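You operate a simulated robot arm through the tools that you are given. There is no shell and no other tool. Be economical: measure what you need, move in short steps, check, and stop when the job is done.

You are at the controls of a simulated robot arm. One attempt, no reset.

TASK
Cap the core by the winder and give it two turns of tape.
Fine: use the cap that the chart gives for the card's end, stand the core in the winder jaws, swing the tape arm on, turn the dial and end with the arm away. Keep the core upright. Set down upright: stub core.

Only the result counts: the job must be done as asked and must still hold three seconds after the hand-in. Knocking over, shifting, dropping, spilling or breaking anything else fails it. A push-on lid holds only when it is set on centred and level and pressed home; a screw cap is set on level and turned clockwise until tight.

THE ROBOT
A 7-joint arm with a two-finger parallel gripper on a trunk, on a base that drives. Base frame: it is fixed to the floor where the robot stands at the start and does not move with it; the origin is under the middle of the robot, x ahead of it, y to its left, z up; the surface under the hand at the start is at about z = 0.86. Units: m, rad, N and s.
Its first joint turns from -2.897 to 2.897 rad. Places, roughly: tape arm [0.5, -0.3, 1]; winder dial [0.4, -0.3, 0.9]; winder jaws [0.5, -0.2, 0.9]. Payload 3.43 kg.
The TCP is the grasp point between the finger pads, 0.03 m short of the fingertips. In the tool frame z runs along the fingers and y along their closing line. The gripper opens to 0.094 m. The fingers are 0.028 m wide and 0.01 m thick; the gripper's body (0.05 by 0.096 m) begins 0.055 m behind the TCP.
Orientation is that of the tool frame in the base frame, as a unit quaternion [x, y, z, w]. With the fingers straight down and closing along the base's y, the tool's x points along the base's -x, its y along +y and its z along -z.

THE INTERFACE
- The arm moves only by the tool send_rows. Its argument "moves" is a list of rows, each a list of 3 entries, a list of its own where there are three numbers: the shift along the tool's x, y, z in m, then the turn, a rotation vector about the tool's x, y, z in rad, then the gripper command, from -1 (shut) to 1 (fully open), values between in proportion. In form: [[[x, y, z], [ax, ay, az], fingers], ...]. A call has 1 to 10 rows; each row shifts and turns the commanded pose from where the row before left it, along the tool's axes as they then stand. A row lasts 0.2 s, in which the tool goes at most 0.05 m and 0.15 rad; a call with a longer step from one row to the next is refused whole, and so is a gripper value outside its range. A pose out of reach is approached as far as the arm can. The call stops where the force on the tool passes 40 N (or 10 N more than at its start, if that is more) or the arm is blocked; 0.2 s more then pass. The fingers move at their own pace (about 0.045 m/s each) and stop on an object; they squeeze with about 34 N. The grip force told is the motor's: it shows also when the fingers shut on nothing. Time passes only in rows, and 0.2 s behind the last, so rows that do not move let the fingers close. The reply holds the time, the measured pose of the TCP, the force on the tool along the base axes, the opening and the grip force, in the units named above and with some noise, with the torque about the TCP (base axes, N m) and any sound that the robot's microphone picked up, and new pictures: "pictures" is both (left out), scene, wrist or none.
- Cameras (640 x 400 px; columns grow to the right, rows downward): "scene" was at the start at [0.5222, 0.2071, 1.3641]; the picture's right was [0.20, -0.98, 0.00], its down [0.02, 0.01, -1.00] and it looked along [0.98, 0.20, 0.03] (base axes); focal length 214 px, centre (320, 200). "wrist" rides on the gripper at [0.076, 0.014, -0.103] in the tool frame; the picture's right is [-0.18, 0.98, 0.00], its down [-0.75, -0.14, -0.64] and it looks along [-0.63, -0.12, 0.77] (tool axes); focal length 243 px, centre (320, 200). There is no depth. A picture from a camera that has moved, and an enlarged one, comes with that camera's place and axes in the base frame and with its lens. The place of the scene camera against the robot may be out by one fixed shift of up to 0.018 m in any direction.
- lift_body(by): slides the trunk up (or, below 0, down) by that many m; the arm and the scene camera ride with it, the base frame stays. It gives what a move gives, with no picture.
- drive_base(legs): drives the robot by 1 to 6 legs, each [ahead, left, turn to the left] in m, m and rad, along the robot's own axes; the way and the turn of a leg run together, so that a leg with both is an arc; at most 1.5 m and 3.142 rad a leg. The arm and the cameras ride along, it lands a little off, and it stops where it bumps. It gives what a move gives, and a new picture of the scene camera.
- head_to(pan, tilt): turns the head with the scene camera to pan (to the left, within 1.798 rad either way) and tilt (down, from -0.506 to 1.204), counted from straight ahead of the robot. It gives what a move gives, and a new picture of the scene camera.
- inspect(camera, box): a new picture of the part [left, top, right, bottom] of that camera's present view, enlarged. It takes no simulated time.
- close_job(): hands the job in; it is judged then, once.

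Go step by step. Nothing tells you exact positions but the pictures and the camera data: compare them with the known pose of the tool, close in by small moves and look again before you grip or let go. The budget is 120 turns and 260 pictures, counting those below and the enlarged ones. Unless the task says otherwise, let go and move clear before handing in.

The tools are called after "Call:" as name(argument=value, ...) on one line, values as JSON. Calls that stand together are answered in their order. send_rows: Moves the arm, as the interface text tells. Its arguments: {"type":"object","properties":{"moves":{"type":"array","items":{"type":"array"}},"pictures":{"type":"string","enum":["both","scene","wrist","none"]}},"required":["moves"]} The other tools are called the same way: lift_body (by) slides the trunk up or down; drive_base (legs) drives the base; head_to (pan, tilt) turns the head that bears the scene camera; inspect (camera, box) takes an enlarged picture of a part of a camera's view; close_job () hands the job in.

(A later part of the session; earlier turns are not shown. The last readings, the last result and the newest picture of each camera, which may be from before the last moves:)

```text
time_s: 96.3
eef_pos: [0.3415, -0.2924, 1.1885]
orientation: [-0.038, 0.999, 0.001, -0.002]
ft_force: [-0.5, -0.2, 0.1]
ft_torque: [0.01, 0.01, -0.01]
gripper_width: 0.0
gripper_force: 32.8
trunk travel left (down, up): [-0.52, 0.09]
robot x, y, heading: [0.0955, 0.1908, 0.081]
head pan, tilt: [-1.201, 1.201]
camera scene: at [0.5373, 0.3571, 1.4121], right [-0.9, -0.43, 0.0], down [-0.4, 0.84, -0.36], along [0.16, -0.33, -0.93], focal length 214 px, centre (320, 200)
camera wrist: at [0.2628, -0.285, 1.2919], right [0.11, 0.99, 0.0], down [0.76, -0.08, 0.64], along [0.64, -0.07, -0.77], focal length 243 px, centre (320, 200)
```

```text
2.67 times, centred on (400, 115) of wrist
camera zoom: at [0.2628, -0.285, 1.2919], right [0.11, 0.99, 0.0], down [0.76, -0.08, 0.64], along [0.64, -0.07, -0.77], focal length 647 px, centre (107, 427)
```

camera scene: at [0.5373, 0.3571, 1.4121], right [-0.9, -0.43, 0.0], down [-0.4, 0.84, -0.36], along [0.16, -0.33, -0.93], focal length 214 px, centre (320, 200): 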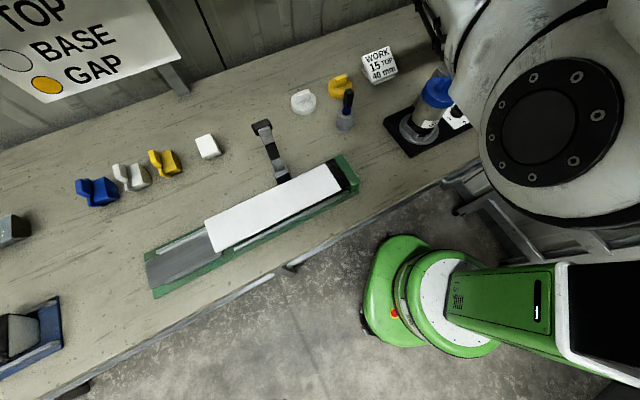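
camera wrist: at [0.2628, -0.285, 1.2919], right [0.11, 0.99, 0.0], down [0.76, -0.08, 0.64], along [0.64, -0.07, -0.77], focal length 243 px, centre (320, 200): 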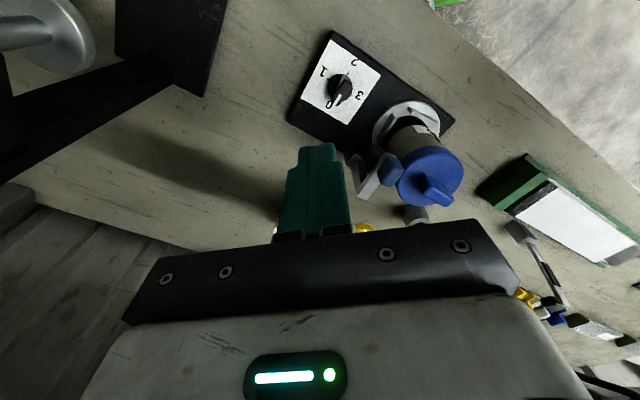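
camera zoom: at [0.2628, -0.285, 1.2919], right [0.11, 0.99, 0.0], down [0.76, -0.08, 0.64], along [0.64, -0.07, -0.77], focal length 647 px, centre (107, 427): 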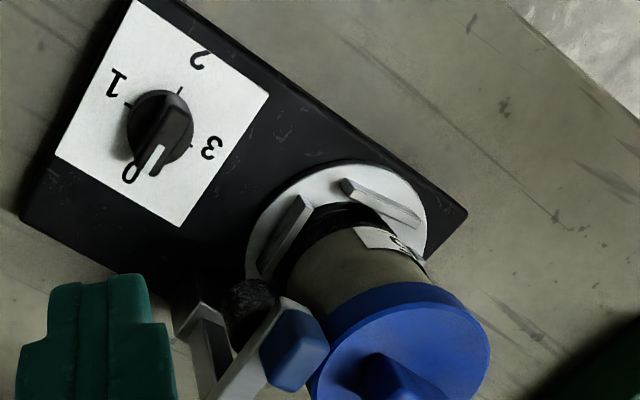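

The core and arm look well placed: the roll is beside the core. I'll enlarge both views to confirm contact and uprightness.

Call:
inspect(camera="scene", box=[370, 60, 490, 160])

Call:
inspect(camera="wrist", box=[340, 90, 480, 220])

```text
4.00 times, centred on (430, 110) of scene
camera zoom: at [0.5373, 0.3571, 1.4121], right [-0.9, -0.43, 0.0], down [-0.4, 0.84, -0.36], along [0.16, -0.33, -0.93], focal length 858 px, centre (-120, 560)
```

zoom: 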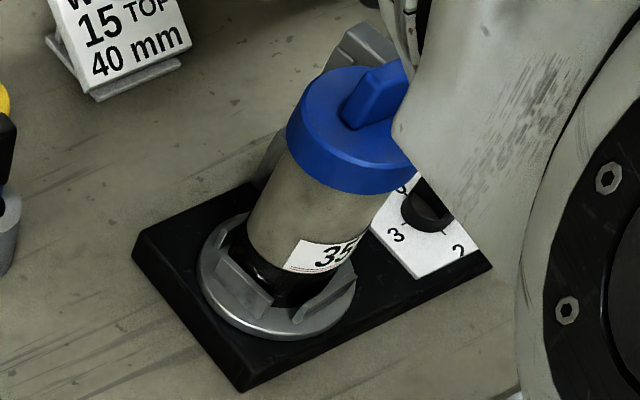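

```text
3.08 times, centred on (410, 155) of wrist
camera zoom: at [0.2628, -0.285, 1.2919], right [0.11, 0.99, 0.0], down [0.76, -0.08, 0.64], along [0.64, -0.07, -0.77], focal length 746 px, centre (43, 338)
```

zoom: 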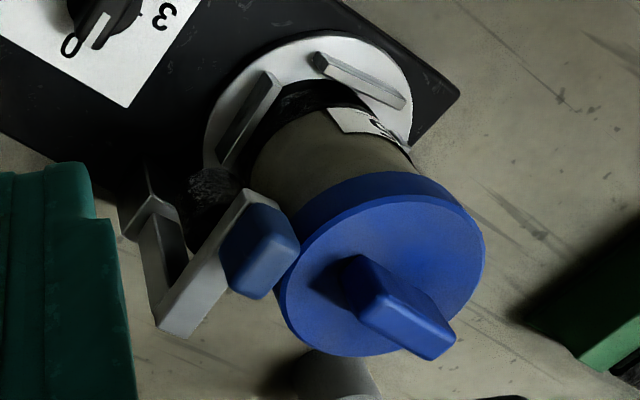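

The core is upright. To judge the roll-to-core gap I'll lower the camera beside it, with the hand to the south-west and clear of the dial.

Call:
send_rows(moves=[[[0.008, -0.035, 0], [0, 0, 0], -1], [[0.008, -0.035, 0], [0, 0, 0], -1], [[0, 0, 0.045], [0, 0, 0], -1], [[0, 0, 0.045], [0, 0, 0], -1], [[0, 0, 0.045], [0, 0, 0], -1], [[0, 0, 0.02], [0, 0, 0], -1], [[0, 0, 0], [0, 0, 0], -1]], pictures="wrist")

Call:
inspect(camera="wrist", box=[380, 60, 620, 210])

```text
time_s: 97.9
eef_pos: [0.3267, -0.3641, 1.0323]
orientation: [-0.038, 0.999, 0.0, -0.001]
ft_force: [-0.7, 0.5, 0.5]
ft_torque: [0.01, 0.0, 0.01]
gripper_width: 0.0
gripper_force: 33.2
trunk travel left (down, up): [-0.52, 0.09]
robot x, y, heading: [0.0956, 0.1824, 0.07]
head pan, tilt: [-1.201, 1.201]
camera wrist: at [0.2483, -0.356, 1.1351], right [0.11, 0.99, 0.0], down [0.76, -0.08, 0.64], along [0.64, -0.07, -0.77], focal length 243 px, centre (320, 200)
```

wrist: 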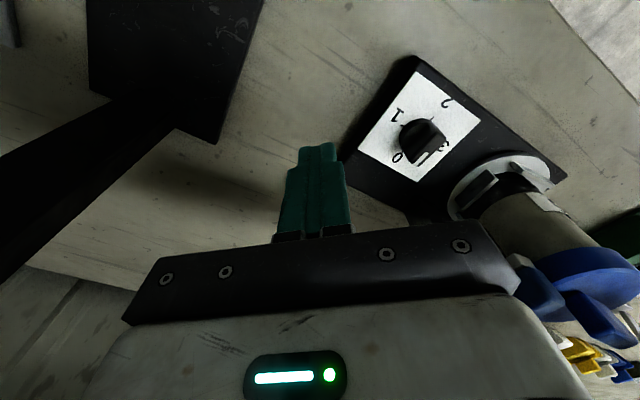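

```text
2.67 times, centred on (500, 135) of wrist
camera zoom: at [0.2483, -0.356, 1.1351], right [0.11, 0.99, 0.0], down [0.76, -0.08, 0.64], along [0.64, -0.07, -0.77], focal length 647 px, centre (-160, 373)
```

zoom: 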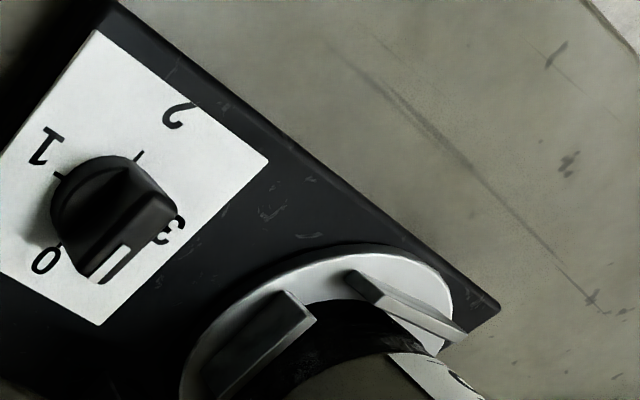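

That angle hides the arm. I'll instead go back to touch the blue tab and read where it now stands and how stiff it is.

Call:
send_rows(moves=[[[-0.0323, 0.029, -0.001], [0, 0, 0], -1], [[-0.0323, 0.029, -0.001], [0, 0, 0], -1], [[-0.0323, 0.027, -0.001], [0, 0, 0], -1], [[0, 0.01, 0], [0, 0, 0], -1], [[0, 0.01, 0], [0, 0, 0], -1], [[0, 0.005, 0], [0, 0, 0], -1], [[0, 0, 0], [0, 0, 0], -1]], pictures="none")

Call:
inspect(camera="wrist", box=[260, 60, 500, 210])

Call:
send_rows(moves=[[[0, 0.003, 0], [0, 0, 0], -1], [[0, 0.003, 0], [0, 0, 0], -1], [[0, 0, 0], [0, 0, 0], -1]], pictures="none")

Call:
inspect(camera="wrist", box=[260, 60, 500, 210])

```text
time_s: 99.5
eef_pos: [0.4169, -0.2484, 1.0347]
orientation: [-0.038, 0.999, 0.001, -0.001]
ft_force: [-0.1, -0.1, -0.2]
ft_torque: [0.0, -0.01, 0.0]
gripper_width: 0.0002
gripper_force: 32.9
trunk travel left (down, up): [-0.52, 0.09]
robot x, y, heading: [0.0941, 0.1917, 0.078]
head pan, tilt: [-1.201, 1.201]
```

```text
2.67 times, centred on (380, 135) of wrist
camera zoom: at [0.3384, -0.2419, 1.1383], right [0.11, 0.99, 0.0], down [0.76, -0.08, 0.64], along [0.64, -0.07, -0.77], focal length 647 px, centre (160, 373)
```

zoom: 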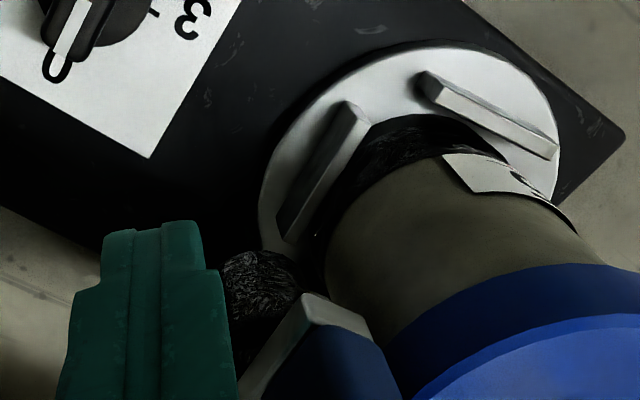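

```text
time_s: 100.3
eef_pos: [0.417, -0.2413, 1.036]
orientation: [-0.038, 0.999, 0.001, -0.001]
ft_force: [-1.2, 0.4, -0.2]
ft_torque: [0.02, 0.0, -0.01]
gripper_width: 0.0
gripper_force: 32.8
trunk travel left (down, up): [-0.52, 0.09]
robot x, y, heading: [0.0957, 0.1915, 0.074]
head pan, tilt: [-1.201, 1.201]
```

```text
2.67 times, centred on (380, 135) of wrist
camera zoom: at [0.3383, -0.2342, 1.1382], right [0.11, 0.99, 0.0], down [0.76, -0.08, 0.64], along [0.64, -0.07, -0.77], focal length 647 px, centre (160, 373)
```

zoom: 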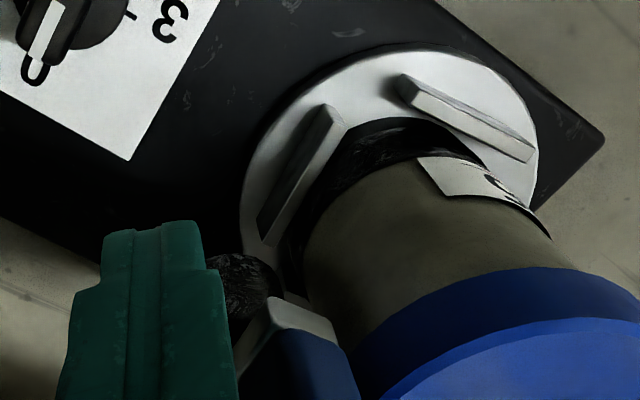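

The arm has stayed where I pushed it. I'll press a little further and watch the force.

Call:
send_rows(moves=[[[0, 0.003, 0], [0, 0, 0], -1], [[0, 0.003, 0], [0, 0, 0], -1], [[0, 0, 0], [0, 0, 0], -1]], pictures="none")

Call:
send_rows(moves=[[[0, 0.002, 0], [0, 0, 0], -1], [[0, 0.002, 0], [0, 0, 0], -1], [[0, 0, 0], [0, 0, 0], -1]], pictures="none")

Call:
inspect(camera="wrist", box=[260, 60, 500, 210])

```text
time_s: 101.1
eef_pos: [0.4157, -0.2369, 1.0355]
orientation: [-0.038, 0.999, 0.0, -0.001]
ft_force: [-1.1, -9.0, 1.5]
ft_torque: [0.17, -0.03, -0.1]
gripper_width: 0.0002
gripper_force: 32.9
trunk travel left (down, up): [-0.52, 0.09]
robot x, y, heading: [0.0939, 0.1867, 0.075]
head pan, tilt: [-1.201, 1.201]
```

```text
time_s: 101.9
eef_pos: [0.4149, -0.2318, 1.0357]
orientation: [-0.038, 0.999, 0.0, 0.0]
ft_force: [-7.1, -13.8, 2.2]
ft_torque: [0.3, -0.18, -0.08]
gripper_width: 0.0
gripper_force: 33.0
trunk travel left (down, up): [-0.52, 0.09]
robot x, y, heading: [0.0937, 0.1867, 0.073]
head pan, tilt: [-1.201, 1.201]
```

```text
2.67 times, centred on (380, 135) of wrist
camera zoom: at [0.3371, -0.2238, 1.1378], right [0.11, 0.99, 0.0], down [0.76, -0.08, 0.64], along [0.64, -0.07, -0.77], focal length 647 px, centre (160, 373)
```

zoom: 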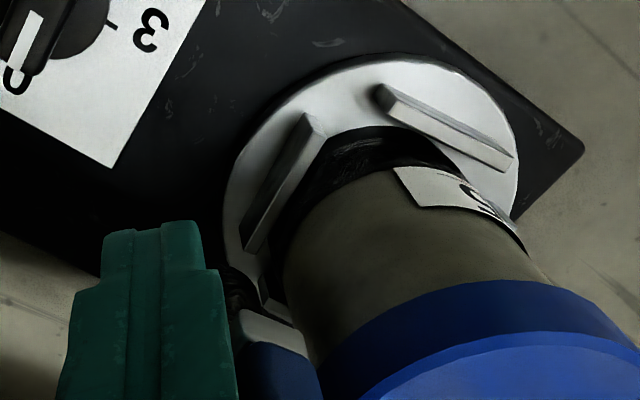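

The arm stays on, resting against the core. Next is the dial at about (0.373, -0.273), with its ridge toward 0 at about -31°. I'll retreat, rise and rotate the hand so that the clockwise half-turn keeps the camera away from the arm.

Call:
send_rows(moves=[[[0, -0.01, 0], [0, 0, 0], -1], [[0, -0.03, 0], [0, 0, 0], -1], [[0.02, -0.03, -0.03], [0, 0, 0], -1], [[0, 0, -0.045], [0, 0, 0], -1], [[0, 0, -0.045], [0, 0, 0], -1], [[0, 0, -0.045], [0, 0, 0], -1], [[0, 0, 0], [0, 0, 0], -1]], pictures="none")

Call:
send_rows(moves=[[[0, 0, 0], [0, 0, -0.15], -1], [[0, 0, 0], [0, 0, -0.15], -1], [[0, 0, 0], [0, 0, -0.15], -1], [[0, 0, 0], [0, 0, -0.15], -1], [[0, 0, 0], [0, 0, -0.15], -1], [[0, 0, 0], [0, 0, -0.15], -1], [[0, 0, 0], [0, 0, -0.15], -1], [[0, 0, 0], [0, 0, -0.15], -1], [[0, 0, 0], [0, 0, -0.1], 0]], pictures="none")

Call:
send_rows(moves=[[[0, 0, 0], [0, 0, -0.15], -0.4], [[0, 0, 0], [0, 0, -0.15], -0.4], [[0, 0, 0], [0, 0, -0.15], -0.4], [[0, 0, 0], [0, 0, -0.15], -0.4], [[0, 0, 0], [0, 0, -0.15], -0.4], [[0, 0, 0], [0, 0, -0.15], -0.4], [[0, 0, 0], [0, 0, -0.15], -0.4], [[0, 0, 0], [0, 0, -0.15], -0.4], [[0, 0, 0], [0, 0, -0.03], -0.4], [[0, 0, 0], [0, 0, 0], -0.4]], pictures="both")

```text
time_s: 103.5
eef_pos: [0.3973, -0.3036, 1.2021]
orientation: [-0.038, 0.999, 0.001, -0.001]
ft_force: [0.5, -0.1, -0.5]
ft_torque: [0.03, 0.05, -0.01]
gripper_width: 0.0
gripper_force: 32.9
trunk travel left (down, up): [-0.52, 0.09]
robot x, y, heading: [0.0935, 0.187, 0.073]
head pan, tilt: [-1.201, 1.201]
```

```text
time_s: 105.5
eef_pos: [0.4767, -0.4466, 1.1752]
orientation: [-0.635, 0.773, 0.001, 0.0]
ft_force: [-0.2, -0.3, -0.1]
ft_torque: [-0.02, 0.0, 0.03]
gripper_width: 0.0323
gripper_force: 0.1
out of reach, approached as far as the arm can: row 5, 6, 7, 8, 9
trunk travel left (down, up): [-0.52, 0.09]
robot x, y, heading: [0.0915, 0.1893, 0.072]
head pan, tilt: [-1.201, 1.201]
```

```text
time_s: 107.7
eef_pos: [0.4813, -0.4749, 1.1764]
orientation: [0.872, -0.49, 0.002, 0.006]
ft_force: [-0.1, -0.6, 0.3]
ft_torque: [-0.02, 0.0, 0.03]
gripper_width: 0.0281
gripper_force: 0.0
out of reach, approached as far as the arm can: row 1, 2, 5, 6, 7, 8
trunk travel left (down, up): [-0.52, 0.09]
robot x, y, heading: [0.0938, 0.1868, 0.073]
head pan, tilt: [-1.201, 1.201]
camera scene: at [0.5374, 0.3571, 1.4121], right [-0.9, -0.43, 0.0], down [-0.4, 0.84, -0.36], along [0.16, -0.33, -0.93], focal length 214 px, centre (320, 200)
camera wrist: at [0.506, -0.5473, 1.2787], right [-0.94, -0.35, 0.01], down [-0.27, 0.72, 0.63], along [-0.23, 0.59, -0.77], focal length 243 px, centre (320, 200)
```

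scene: 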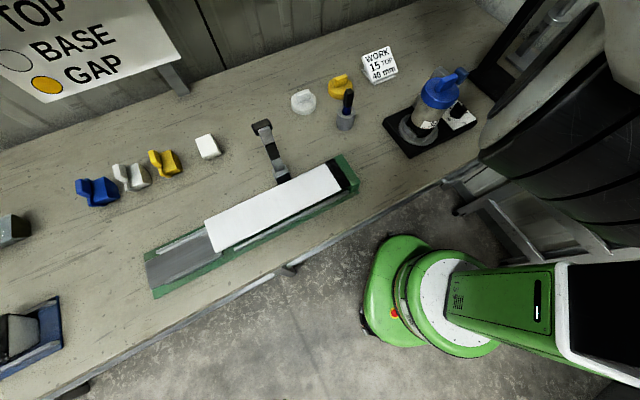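
wrist: 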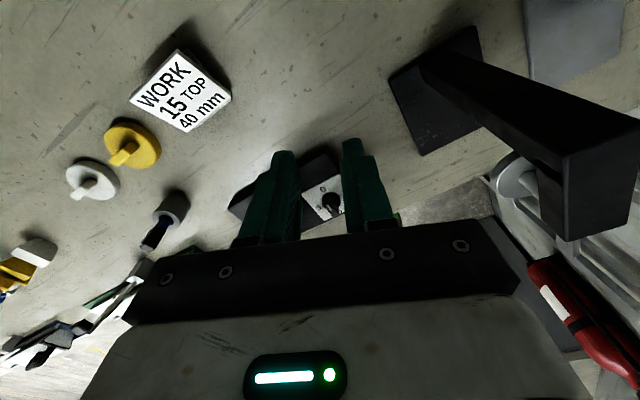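

The arm couldn't reach that yaw there and drifted away to the south, but nothing was touched. The scene camera now has a clear view of the winder, so I'll use it.

Call:
inspect(camera="scene", box=[380, 50, 500, 160])

Call:
inspect(camera="wrist", box=[220, 110, 420, 240])

```text
3.64 times, centred on (440, 105) of scene
camera zoom: at [0.5374, 0.3571, 1.4121], right [-0.9, -0.43, 0.0], down [-0.4, 0.84, -0.36], along [0.16, -0.33, -0.93], focal length 780 px, centre (-116, 546)
```

zoom: 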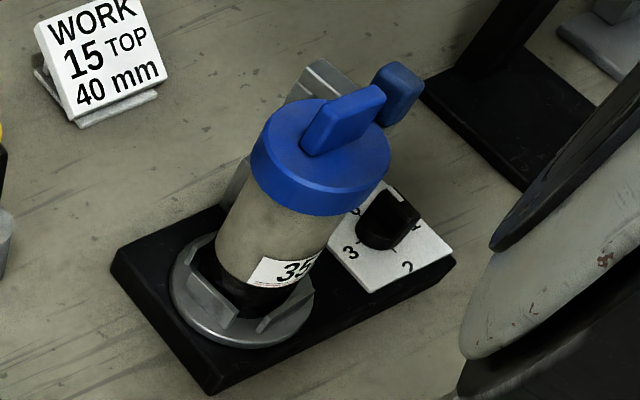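

```text
3.08 times, centred on (320, 175) of wrist
camera zoom: at [0.506, -0.5473, 1.2787], right [-0.94, -0.35, 0.01], down [-0.27, 0.72, 0.63], along [-0.23, 0.59, -0.77], focal length 746 px, centre (320, 277)
```

zoom: 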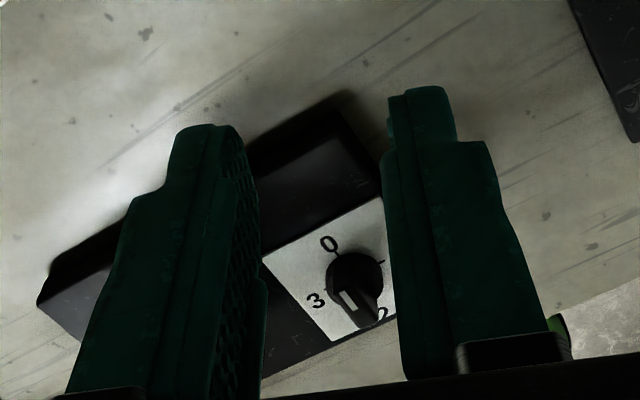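

The dial is still at 0 and the arm rests by the core. I'll rotate back to a reachable yaw (149°), and plan to turn the dial in short re-gripped stages.

Call:
send_rows(moves=[[[0, 0, 0], [0, 0, 0.15], -0.2], [[0, 0, 0], [0, 0, 0.15], -0.2], [[0, 0, 0], [0, 0, 0.15], -0.2], [[0, 0, 0], [0, 0, 0.15], -0.2], [[0, 0, 0], [0, 0, 0.15], -0.2], [[0, 0, 0], [0, 0, 0.15], -0.2], [[0, 0, 0], [0, 0, 0.15], -0.2], [[0, 0, 0], [0, 0, 0.15], -0.2], [[0, 0, 0], [0, 0, 0.15], -0.2], [[0, 0, 0], [0, 0, 0.15], -0.2]], pictures="none")

Call:
send_rows(moves=[[[0, 0, 0], [0, 0, 0.15], -0.2], [[0, 0, 0], [0, 0, 0.15], -0.2], [[0, 0, 0], [0, 0, 0.15], -0.2], [[0, 0, 0], [0, 0, 0.15], -0.2], [[0, 0, 0], [0, 0, 0.15], -0.2], [[0, 0, 0], [0, 0, 0.15], -0.2], [[0, 0, 0], [0, 0, 0.15], -0.2], [[0, 0, 0], [0, 0, 0], -0.2], [[0, 0, 0], [0, 0, 0], -0.2]], pictures="wrist")

```text
time_s: 109.9
eef_pos: [0.4802, -0.475, 1.1756]
orientation: [-0.318, 0.948, -0.005, -0.002]
ft_force: [-0.3, -0.7, -0.4]
ft_torque: [-0.01, 0.0, -0.01]
gripper_width: 0.0374
gripper_force: 0.1
trunk travel left (down, up): [-0.52, 0.09]
robot x, y, heading: [0.0939, 0.188, 0.076]
head pan, tilt: [-1.201, 1.201]
```

```text
time_s: 111.9
eef_pos: [0.4798, -0.4748, 1.1753]
orientation: [0.199, 0.98, -0.007, 0.001]
ft_force: [0.6, 0.2, 0.6]
ft_torque: [-0.03, 0.01, 0.0]
gripper_width: 0.0374
gripper_force: 0.1
trunk travel left (down, up): [-0.52, 0.09]
robot x, y, heading: [0.0926, 0.191, 0.075]
head pan, tilt: [-1.201, 1.201]
camera wrist: at [0.4143, -0.4318, 1.2777], right [0.55, 0.83, -0.01], down [0.64, -0.42, 0.65], along [0.53, -0.36, -0.76], focal length 243 px, centre (320, 200)
```

wrist: 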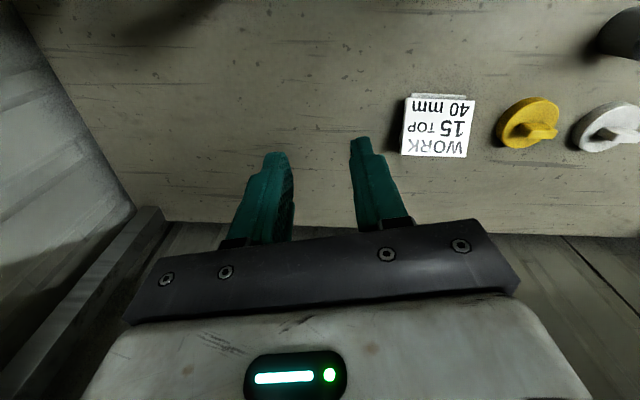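

I'll level the tool, set yaw to 149°, and move above the dial.

Call:
send_rows(moves=[[[0, 0, 0], [-0.0133, 0.0048, 0], -0.2], [[0.0355, 0.0289, 0], [0, 0, 0], -0.2], [[0.0355, 0.0289, 0], [0, 0, 0], -0.2], [[0.0355, 0.0289, 0], [0, 0, 0], -0.2], [[0.0355, 0.0289, 0], [0, 0, 0], -0.2], [[0.0355, 0.0289, 0], [0, 0, 0], -0.2], [[0, 0, 0.03], [0, 0, 0.14], -0.2], [[0, 0, 0], [0, 0, 0], -0.2]], pictures="both")

Call:
inspect(camera="wrist", box=[220, 40, 460, 190])

```text
time_s: 113.7
eef_pos: [0.3717, -0.2734, 1.1453]
orientation: [0.268, 0.963, 0.001, -0.001]
ft_force: [0.0, 0.4, 0.2]
ft_torque: [0.01, 0.0, 0.04]
gripper_width: 0.0376
gripper_force: 0.0
trunk travel left (down, up): [-0.52, 0.09]
robot x, y, heading: [0.092, 0.1891, 0.074]
head pan, tilt: [-1.201, 1.201]
camera scene: at [0.5374, 0.3572, 1.4121], right [-0.9, -0.43, 0.0], down [-0.4, 0.84, -0.36], along [0.16, -0.33, -0.93], focal length 214 px, centre (320, 200)
camera wrist: at [0.3123, -0.2226, 1.2475], right [0.66, 0.75, 0.0], down [0.57, -0.51, 0.64], along [0.48, -0.43, -0.77], focal length 243 px, centre (320, 200)
```

scene: 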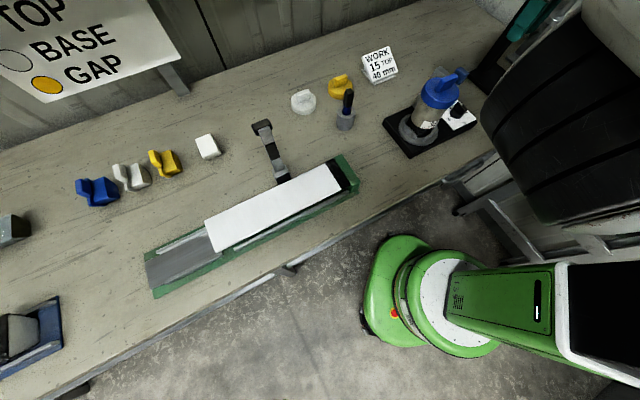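
wrist: 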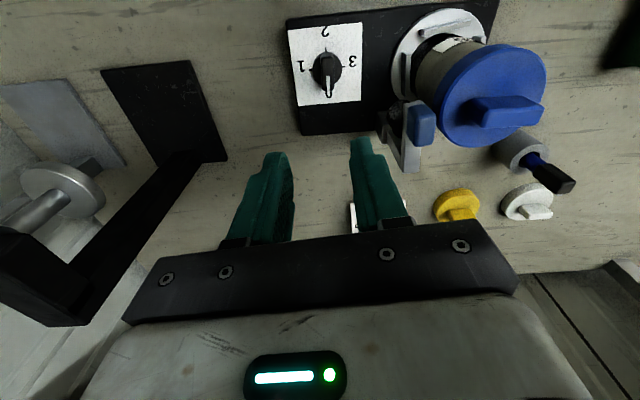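

```text
2.67 times, centred on (340, 115) of wrist
camera zoom: at [0.3123, -0.2226, 1.2475], right [0.66, 0.75, 0.0], down [0.57, -0.51, 0.64], along [0.48, -0.43, -0.77], focal length 647 px, centre (267, 427)
```

zoom: 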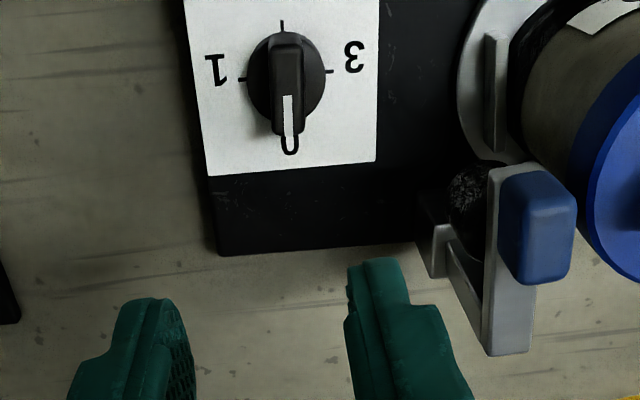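

The knob points at 0 and labels run clockwise 0-1-2-3; the arm now points at about 138°, on the core. I'll align with the knob's ridge and lower partway.

Call:
send_rows(moves=[[[0.0111, 0.0107, 0.02], [0, 0, 0], -0.2], [[0, 0, 0.04], [0, 0, 0.13], -0.2], [[0, 0, 0.04], [0, 0, 0], -0.2], [[0, 0, 0.03], [0, 0, 0], -0.2], [[0, 0, 0], [0, 0, 0], -0.2]], pictures="wrist")

Call:
inspect(camera="wrist", box=[220, 60, 460, 210])

```text
time_s: 114.9
eef_pos: [0.3708, -0.2601, 1.014]
orientation: [0.329, 0.944, 0.001, 0.0]
ft_force: [-0.2, 0.2, -0.9]
ft_torque: [0.01, 0.01, -0.01]
gripper_width: 0.0376
gripper_force: 0.1
trunk travel left (down, up): [-0.52, 0.09]
robot x, y, heading: [0.094, 0.1867, 0.076]
head pan, tilt: [-1.201, 1.201]
camera wrist: at [0.319, -0.2015, 1.1178], right [0.76, 0.66, 0.0], down [0.5, -0.58, 0.64], along [0.42, -0.48, -0.77], focal length 243 px, centre (320, 200)
```

wrist: 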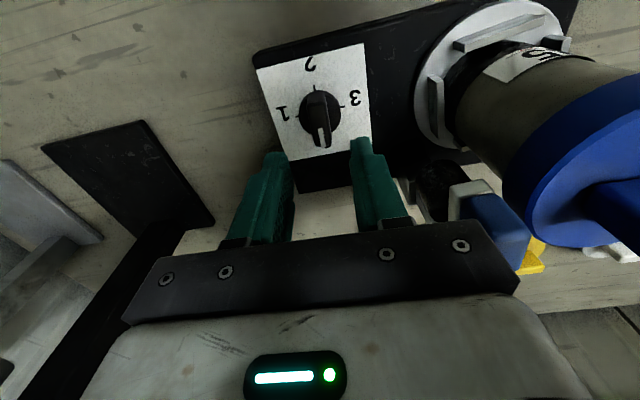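

```text
2.67 times, centred on (340, 135) of wrist
camera zoom: at [0.319, -0.2015, 1.1178], right [0.76, 0.66, 0.0], down [0.5, -0.58, 0.64], along [0.42, -0.48, -0.77], focal length 647 px, centre (267, 373)
```

zoom: 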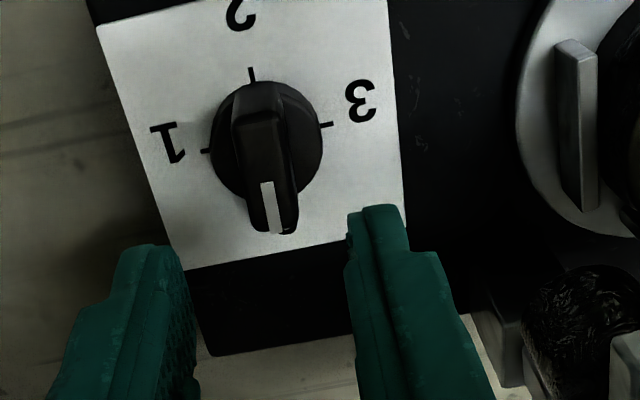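

The fingers straddle the ridge, aligned within ~2°. I'll lower to about TCP z=0.94 and look.

Call:
send_rows(moves=[[[0, 0, 0.03], [0, 0, 0], -0.2], [[0, 0, 0.025], [0, 0, 0], -0.2], [[0, 0, 0.015], [0, 0, 0], -0.2], [[0, 0, 0.006], [0, 0, 0], -0.2], [[0, 0, 0], [0, 0, 0], -0.2]], pictures="wrist")

Call:
inspect(camera="wrist", box=[200, 70, 440, 220])

```text
time_s: 116.1
eef_pos: [0.3688, -0.2566, 0.9401]
orientation: [0.329, 0.944, 0.001, 0.0]
ft_force: [0.2, 0.3, 0.8]
ft_torque: [-0.01, -0.02, 0.01]
gripper_width: 0.0376
gripper_force: 0.1
trunk travel left (down, up): [-0.52, 0.09]
robot x, y, heading: [0.0948, 0.193, 0.072]
head pan, tilt: [-1.201, 1.201]
camera wrist: at [0.3169, -0.1998, 1.0428], right [0.76, 0.66, 0.0], down [0.5, -0.58, 0.64], along [0.42, -0.48, -0.77], focal length 243 px, centre (320, 200)
```

wrist: 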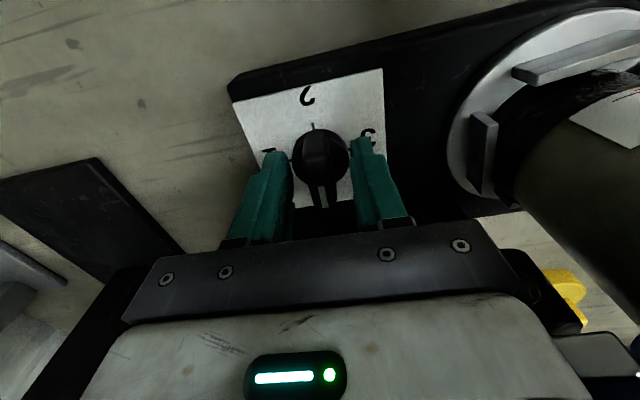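

```text
2.67 times, centred on (320, 145) of wrist
camera zoom: at [0.3169, -0.1998, 1.0428], right [0.76, 0.66, 0.0], down [0.5, -0.58, 0.64], along [0.42, -0.48, -0.77], focal length 647 px, centre (320, 347)
```

zoom: 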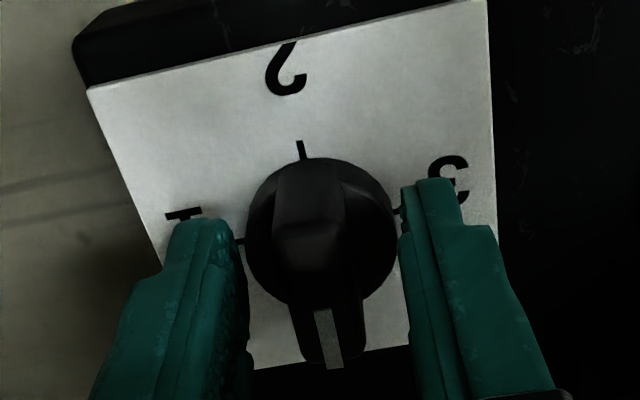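

I'll close the fingers and see by the width what they hold.

Call:
send_rows(moves=[[[0, 0, 0], [0, 0, 0], -1], [[0, 0, 0], [0, 0, 0], -1], [[0, 0, 0], [0, 0, 0], -1]], pictures="wrist")

Call:
inspect(camera="wrist", box=[200, 70, 440, 220])

```text
time_s: 116.9
eef_pos: [0.368, -0.2567, 0.9412]
orientation: [0.33, 0.944, 0.0, -0.001]
ft_force: [-3.0, -6.3, 0.0]
ft_torque: [-0.38, -0.09, -0.11]
gripper_width: 0.0161
gripper_force: 34.3
trunk travel left (down, up): [-0.52, 0.09]
robot x, y, heading: [0.0989, 0.1891, 0.072]
head pan, tilt: [-1.201, 1.201]
camera wrist: at [0.3164, -0.2002, 1.043], right [0.76, 0.65, 0.0], down [0.5, -0.58, 0.64], along [0.42, -0.48, -0.77], focal length 243 px, centre (320, 200)
```

wrist: 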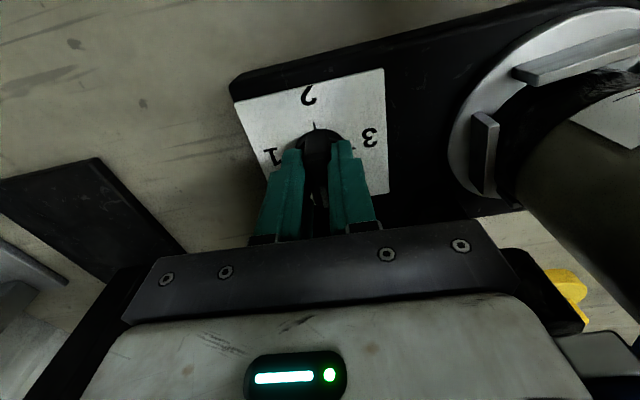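

```text
2.67 times, centred on (320, 145) of wrist
camera zoom: at [0.3164, -0.2002, 1.043], right [0.76, 0.65, 0.0], down [0.5, -0.58, 0.64], along [0.42, -0.48, -0.77], focal length 647 px, centre (320, 347)
```

zoom: 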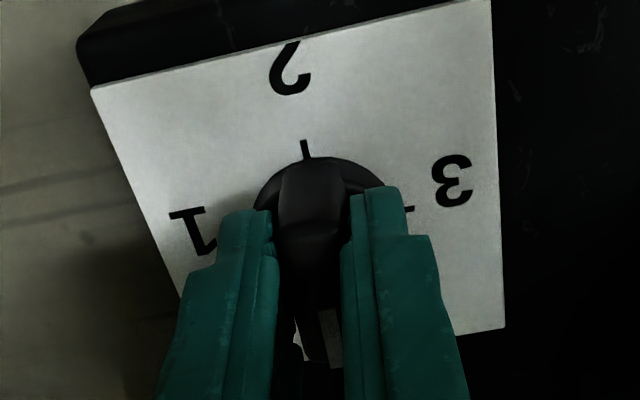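

The fingers hold the ridge (0.016). I'll recentre on the knob's axis (about 5 mm along tool -x, 2 mm along -y) and grip again.

Call:
send_rows(moves=[[[0, 0, 0], [0, 0, 0], -0.3], [[0, 0, 0], [0, 0, 0], -0.3], [[-0.005, -0.0018, 0], [0, 0, 0], -0.3], [[0, 0, 0], [0, 0, 0], -0.3], [[0, 0, 0], [0, 0, 0], -1], [[0, 0, 0], [0, 0, 0], -1], [[0, 0, 0], [0, 0, 0], -1]], pictures="none")

Call:
inspect(camera="wrist", box=[200, 70, 440, 220])

```text
time_s: 118.5
eef_pos: [0.3732, -0.2611, 0.9395]
orientation: [0.328, 0.945, 0.002, 0.001]
ft_force: [4.6, 11.7, 0.5]
ft_torque: [0.31, 0.27, 0.08]
gripper_width: 0.0159
gripper_force: 33.5
trunk travel left (down, up): [-0.52, 0.09]
robot x, y, heading: [0.0924, 0.1873, 0.072]
head pan, tilt: [-1.201, 1.201]
```

```text
2.67 times, centred on (320, 145) of wrist
camera zoom: at [0.3205, -0.2042, 1.0422], right [0.75, 0.66, 0.0], down [0.5, -0.58, 0.64], along [0.42, -0.48, -0.77], focal length 647 px, centre (320, 347)
```

zoom: 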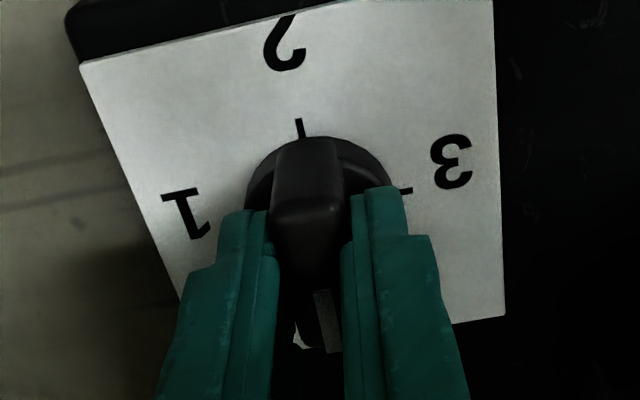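

I'll relieve the side force by 1.2 mm and then turn clockwise in small steps.

Call:
send_rows(moves=[[[0, 0.0012, 0], [0, 0, 0], -1], [[0, 0, 0], [0, 0, 0.1], -1], [[0, 0, 0], [0, 0, 0.1], -1], [[0, 0, 0], [0, 0, 0.1], -1], [[0, 0, 0], [0, 0, 0.1], -1], [[0, 0, 0], [0, 0, 0], -1]], pictures="wrist")

Call:
inspect(camera="wrist", box=[200, 70, 440, 220])

```text
time_s: 119.9
eef_pos: [0.3736, -0.2622, 0.9391]
orientation: [0.511, 0.86, 0.001, -0.002]
ft_force: [3.7, 9.8, -0.6]
ft_torque: [0.37, 0.11, -0.06]
gripper_width: 0.0156
gripper_force: 33.9
trunk travel left (down, up): [-0.52, 0.09]
robot x, y, heading: [0.0953, 0.1882, 0.073]
head pan, tilt: [-1.201, 1.201]
camera wrist: at [0.3478, -0.1894, 1.0423], right [0.95, 0.31, 0.0], down [0.24, -0.73, 0.64], along [0.2, -0.61, -0.77], focal length 243 px, centre (320, 200)
```

wrist: 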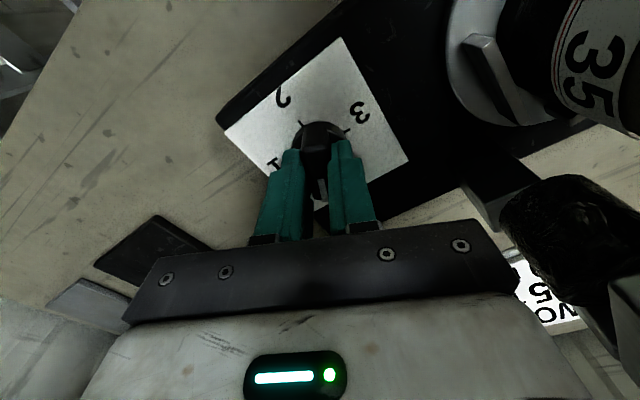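

```text
2.67 times, centred on (320, 145) of wrist
camera zoom: at [0.3478, -0.1894, 1.0423], right [0.95, 0.31, 0.0], down [0.24, -0.73, 0.64], along [0.2, -0.61, -0.77], focal length 647 px, centre (320, 347)
```

zoom: 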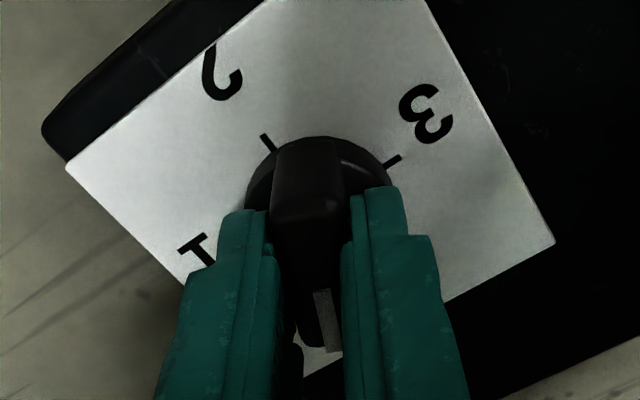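

The knob follows the hand. I'll turn another ~0.55 rad and check the clearance to the arm.

Call:
send_rows(moves=[[[0, 0, 0], [0, 0, 0.11], -1], [[0, 0, 0], [0, 0, 0.11], -1], [[0, 0, 0], [0, 0, 0.11], -1], [[0, 0, 0], [0, 0, 0.11], -1], [[0, 0, 0], [0, 0, 0.11], -1], [[0, 0, 0], [0, 0, 0], -1]], pictures="both")

Call:
inspect(camera="scene", box=[380, 50, 500, 160])

```text
time_s: 121.3
eef_pos: [0.3733, -0.2611, 0.9396]
orientation: [0.725, 0.689, 0.0, 0.0]
ft_force: [5.1, -6.9, -0.4]
ft_torque: [-0.44, -0.16, -0.04]
gripper_width: 0.0158
gripper_force: 34.1
trunk travel left (down, up): [-0.52, 0.09]
robot x, y, heading: [0.0996, 0.1894, 0.073]
head pan, tilt: [-1.201, 1.201]
camera scene: at [0.5377, 0.3567, 1.412], right [-0.9, -0.43, 0.0], down [-0.4, 0.84, -0.36], along [0.15, -0.33, -0.93], focal length 214 px, centre (320, 200)
camera wrist: at [0.3899, -0.1872, 1.0422], right [0.97, -0.23, 0.0], down [-0.18, -0.75, 0.64], along [-0.15, -0.62, -0.77], focal length 243 px, centre (320, 200)
```

scene: 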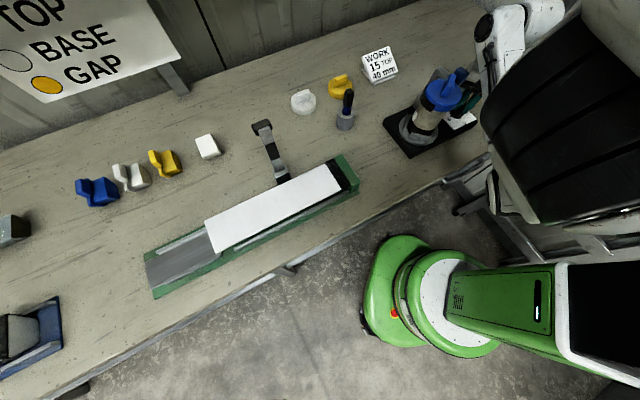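
wrist: 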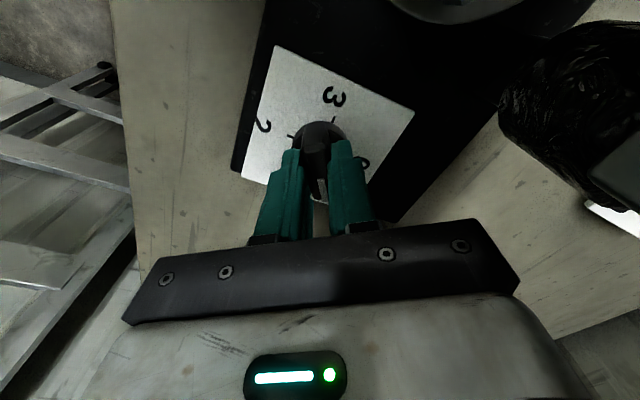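

```text
3.64 times, centred on (440, 105) of scene
camera zoom: at [0.5377, 0.3567, 1.412], right [-0.9, -0.43, 0.0], down [-0.4, 0.84, -0.36], along [0.15, -0.33, -0.93], focal length 780 px, centre (-116, 546)
```

zoom: 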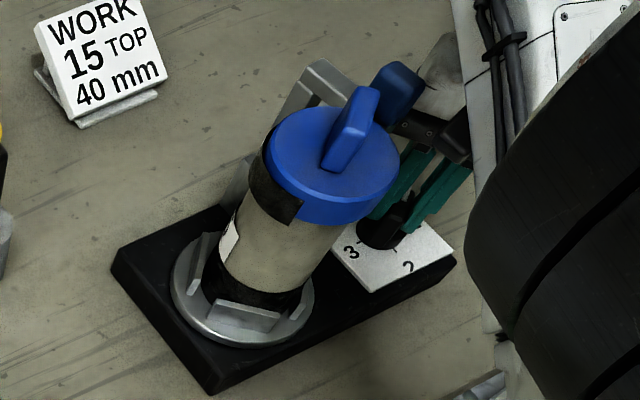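

Tape is winding on: the core turns with the dial and black tape shows below the cap. I'll now release, rotate the hand back by 90°, and grip the ridge lengthwise to continue.

Call:
send_rows(moves=[[[0, 0, 0], [0, 0, 0], 0.3], [[0, 0, 0], [0, 0, 0], 0.3], [[0, 0, 0], [0, 0, 0], 0.3], [[0, 0, -0.03], [0, 0, 0], 0.3], [[0, 0, 0], [0, 0, -0.15], 0.3], [[0, 0, 0], [0, 0, -0.15], 0.3], [[0, 0, 0], [0, 0, -0.15], 0.3], [[0, 0, 0], [0, 0, -0.15], 0.3], [[0, 0, 0], [0, 0, -0.15], 0.3], [[0, 0, 0], [0, 0, -0.15], 0.3]], pictures="none")

Call:
send_rows(moves=[[[0, 0, 0], [0, 0, -0.15], 0.3], [[0, 0, 0], [0, 0, -0.15], 0.3], [[0, 0, 0], [0, 0, -0.15], 0.3], [[0, 0, 0], [0, 0, -0.15], 0.3], [[0, 0, 0], [0, 0, -0.07], 0.3], [[0, 0, 0], [0, 0, 0], 0.3]], pictures="wrist")

Call:
inspect(camera="wrist", box=[200, 70, 440, 220])

```text
time_s: 123.5
eef_pos: [0.3725, -0.2614, 0.9689]
orientation: [0.351, 0.937, 0.001, 0.0]
ft_force: [0.5, 0.0, 0.4]
ft_torque: [-0.01, -0.05, -0.02]
gripper_width: 0.061
gripper_force: 0.0
trunk travel left (down, up): [-0.52, 0.09]
robot x, y, heading: [0.0921, 0.187, 0.074]
head pan, tilt: [-1.201, 1.201]
```

```text
time_s: 124.9
eef_pos: [0.3715, -0.2611, 0.9696]
orientation: [0.026, 1.0, 0.0, 0.0]
ft_force: [-0.3, -0.3, -0.3]
ft_torque: [-0.02, 0.0, 0.01]
gripper_width: 0.0611
gripper_force: 0.0
trunk travel left (down, up): [-0.52, 0.09]
robot x, y, heading: [0.0927, 0.1887, 0.072]
head pan, tilt: [-1.201, 1.201]
camera wrist: at [0.2958, -0.2448, 1.0725], right [0.23, 0.97, 0.0], down [0.75, -0.18, 0.64], along [0.62, -0.15, -0.77], focal length 243 px, centre (320, 200)
```

wrist: 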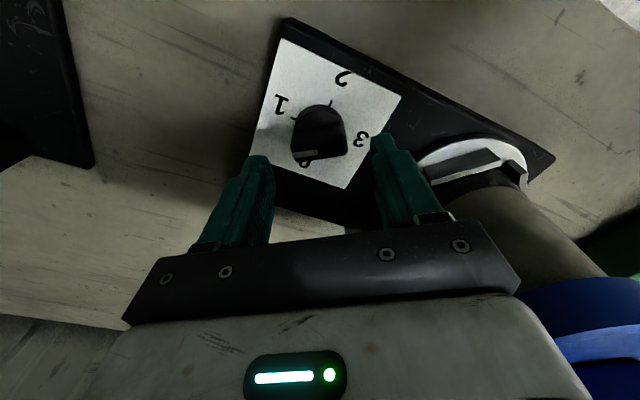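

```text
2.67 times, centred on (320, 145) of wrist
camera zoom: at [0.2958, -0.2448, 1.0725], right [0.23, 0.97, 0.0], down [0.75, -0.18, 0.64], along [0.62, -0.15, -0.77], focal length 647 px, centre (320, 347)
```

zoom: 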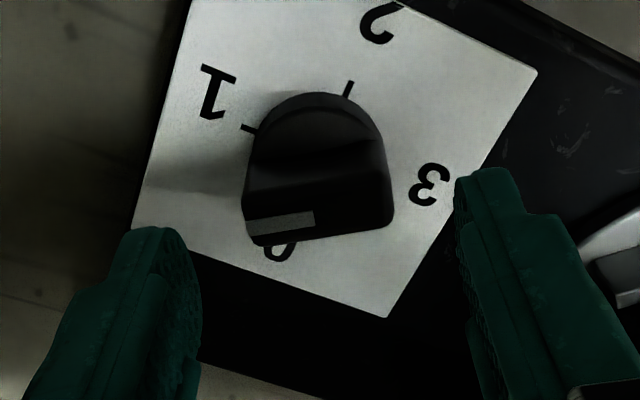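

The knob stayed put, its ridge now lying between the fingers lengthwise. I'll lower and grip it.

Call:
send_rows(moves=[[[0, 0, 0.015], [0, 0, 0], 0.3], [[0, 0, 0.015], [0, 0, 0], 0.3], [[0, 0, 0], [0, 0, 0], -1], [[0, 0, 0], [0, 0, 0], -1], [[0, 0, 0], [0, 0, 0], -1], [[0, 0, 0], [0, 0, 0], -1]], pictures="none")

Call:
inspect(camera="wrist", box=[200, 70, 440, 220])

```text
time_s: 126.3
eef_pos: [0.372, -0.2615, 0.9401]
orientation: [0.027, 1.0, 0.001, 0.0]
ft_force: [-0.4, -12.0, 0.3]
ft_torque: [-0.7, -0.27, -0.03]
gripper_width: 0.0376
gripper_force: 33.8
trunk travel left (down, up): [-0.52, 0.09]
robot x, y, heading: [0.0959, 0.1856, 0.073]
head pan, tilt: [-1.201, 1.201]
```

```text
2.67 times, centred on (320, 145) of wrist
camera zoom: at [0.2956, -0.2441, 1.0432], right [0.23, 0.97, 0.0], down [0.75, -0.18, 0.64], along [0.62, -0.15, -0.77], focal length 647 px, centre (320, 347)
```

zoom: 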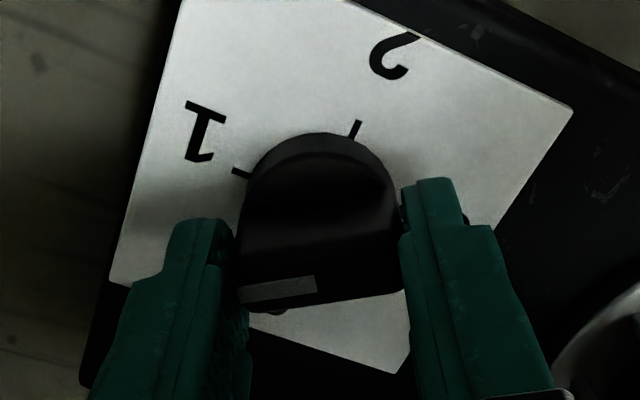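

I'll relieve the side force slightly and turn clockwise.

Call:
send_rows(moves=[[[0, -0.001, 0], [0, 0, 0], -1], [[0, 0, 0], [0, 0, 0.1], -1], [[0, 0, 0], [0, 0, 0.1], -1], [[0, 0, 0], [0, 0, 0.1], -1], [[0, 0, 0], [0, 0, 0.1], -1], [[0, 0, 0], [0, 0, 0], -1]], pictures="none")

Call:
inspect(camera="wrist", box=[200, 70, 440, 220])

```text
time_s: 127.7
eef_pos: [0.3729, -0.2606, 0.9392]
orientation: [0.225, 0.974, 0.001, -0.001]
ft_force: [-2.7, 3.9, 10.4]
ft_torque: [0.07, -0.39, -0.02]
gripper_width: 0.0378
gripper_force: 33.8
trunk travel left (down, up): [-0.52, 0.09]
robot x, y, heading: [0.0934, 0.1913, 0.073]
head pan, tilt: [-1.201, 1.201]
```

```text
2.67 times, centred on (320, 145) of wrist
camera zoom: at [0.3088, -0.216, 1.0432], right [0.6, 0.8, 0.0], down [0.62, -0.46, 0.64], along [0.52, -0.38, -0.77], focal length 647 px, centre (320, 347)
```

zoom: 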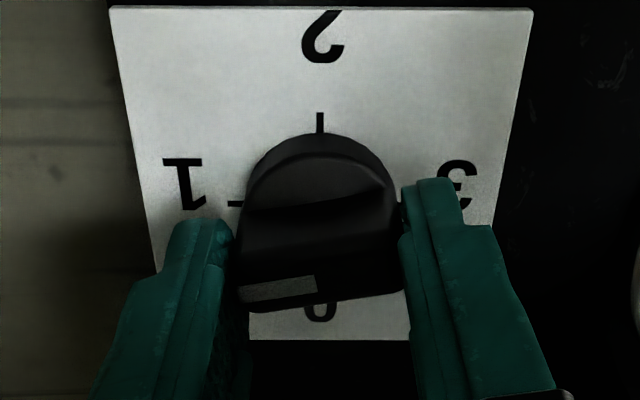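

It turns with the hand. I'll continue about 1.05 rad more in two calls.

Call:
send_rows(moves=[[[0, 0, 0], [0, 0, 0.12], -1], [[0, 0, 0], [0, 0, 0.12], -1], [[0, 0, 0], [0, 0, 0.12], -1], [[0, 0, 0], [0, 0, 0.12], -1], [[0, 0, 0], [0, 0, 0.12], -1], [[0, 0, 0], [0, 0, 0], -1]], pictures="none")

Call:
inspect(camera="wrist", box=[200, 70, 440, 220])

Call:
send_rows(moves=[[[0, 0, 0], [0, 0, 0.11], -1], [[0, 0, 0], [0, 0, 0.11], -1], [[0, 0, 0], [0, 0, 0.11], -1], [[0, 0, 0], [0, 0, 0.11], -1], [[0, 0, 0], [0, 0, 0], -1]], pictures="scene")

Call:
inspect(camera="wrist", box=[200, 70, 440, 220])

```text
time_s: 129.1
eef_pos: [0.3727, -0.2626, 0.9415]
orientation: [0.503, 0.864, 0.001, 0.0]
ft_force: [2.3, 19.4, 17.4]
ft_torque: [0.7, 0.13, -0.01]
gripper_width: 0.038
gripper_force: 33.6
trunk travel left (down, up): [-0.52, 0.09]
robot x, y, heading: [0.0949, 0.1899, 0.076]
head pan, tilt: [-1.201, 1.201]
```

```text
2.67 times, centred on (320, 145) of wrist
camera zoom: at [0.346, -0.1898, 1.0428], right [0.94, 0.33, 0.0], down [0.25, -0.73, 0.64], along [0.21, -0.6, -0.77], focal length 647 px, centre (320, 347)
```

zoom: 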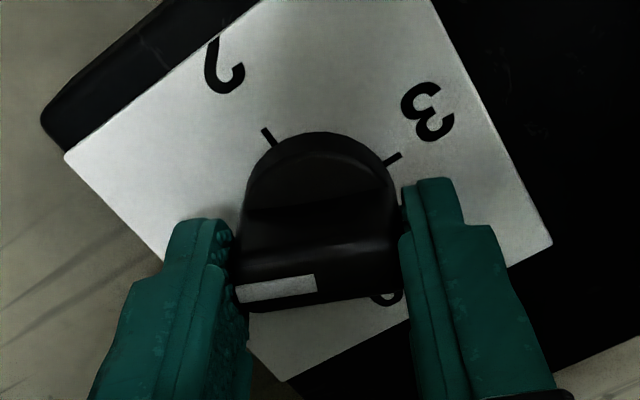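

```text
time_s: 130.3
eef_pos: [0.3728, -0.2619, 0.9395]
orientation: [0.679, 0.734, 0.0, 0.0]
ft_force: [8.2, 12.4, 8.7]
ft_torque: [-0.51, -0.31, -0.03]
gripper_width: 0.0379
gripper_force: 34.6
trunk travel left (down, up): [-0.52, 0.09]
robot x, y, heading: [0.0935, 0.1851, 0.071]
head pan, tilt: [-1.201, 1.201]
camera scene: at [0.5376, 0.3578, 1.4119], right [-0.9, -0.43, 0.0], down [-0.4, 0.84, -0.36], along [0.16, -0.33, -0.93], focal length 214 px, centre (320, 200)
```

scene: 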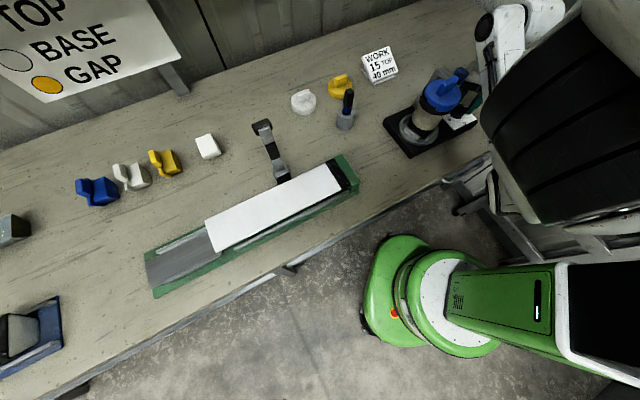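

```text
2.67 times, centred on (320, 145) of wrist
camera zoom: at [0.3795, -0.1859, 1.0426], right [0.99, -0.11, 0.0], down [-0.08, -0.76, 0.64], along [-0.07, -0.64, -0.77], focal length 647 px, centre (320, 347)
```

zoom: 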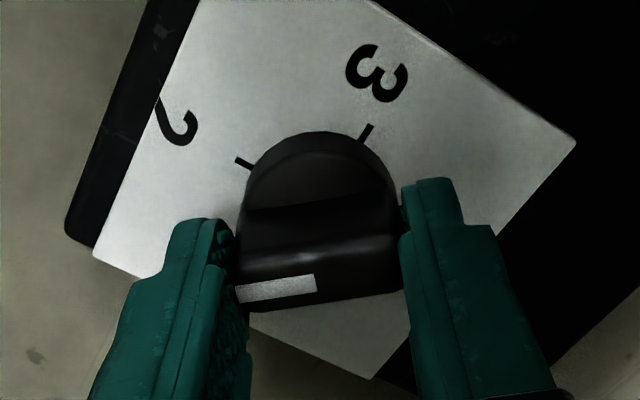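

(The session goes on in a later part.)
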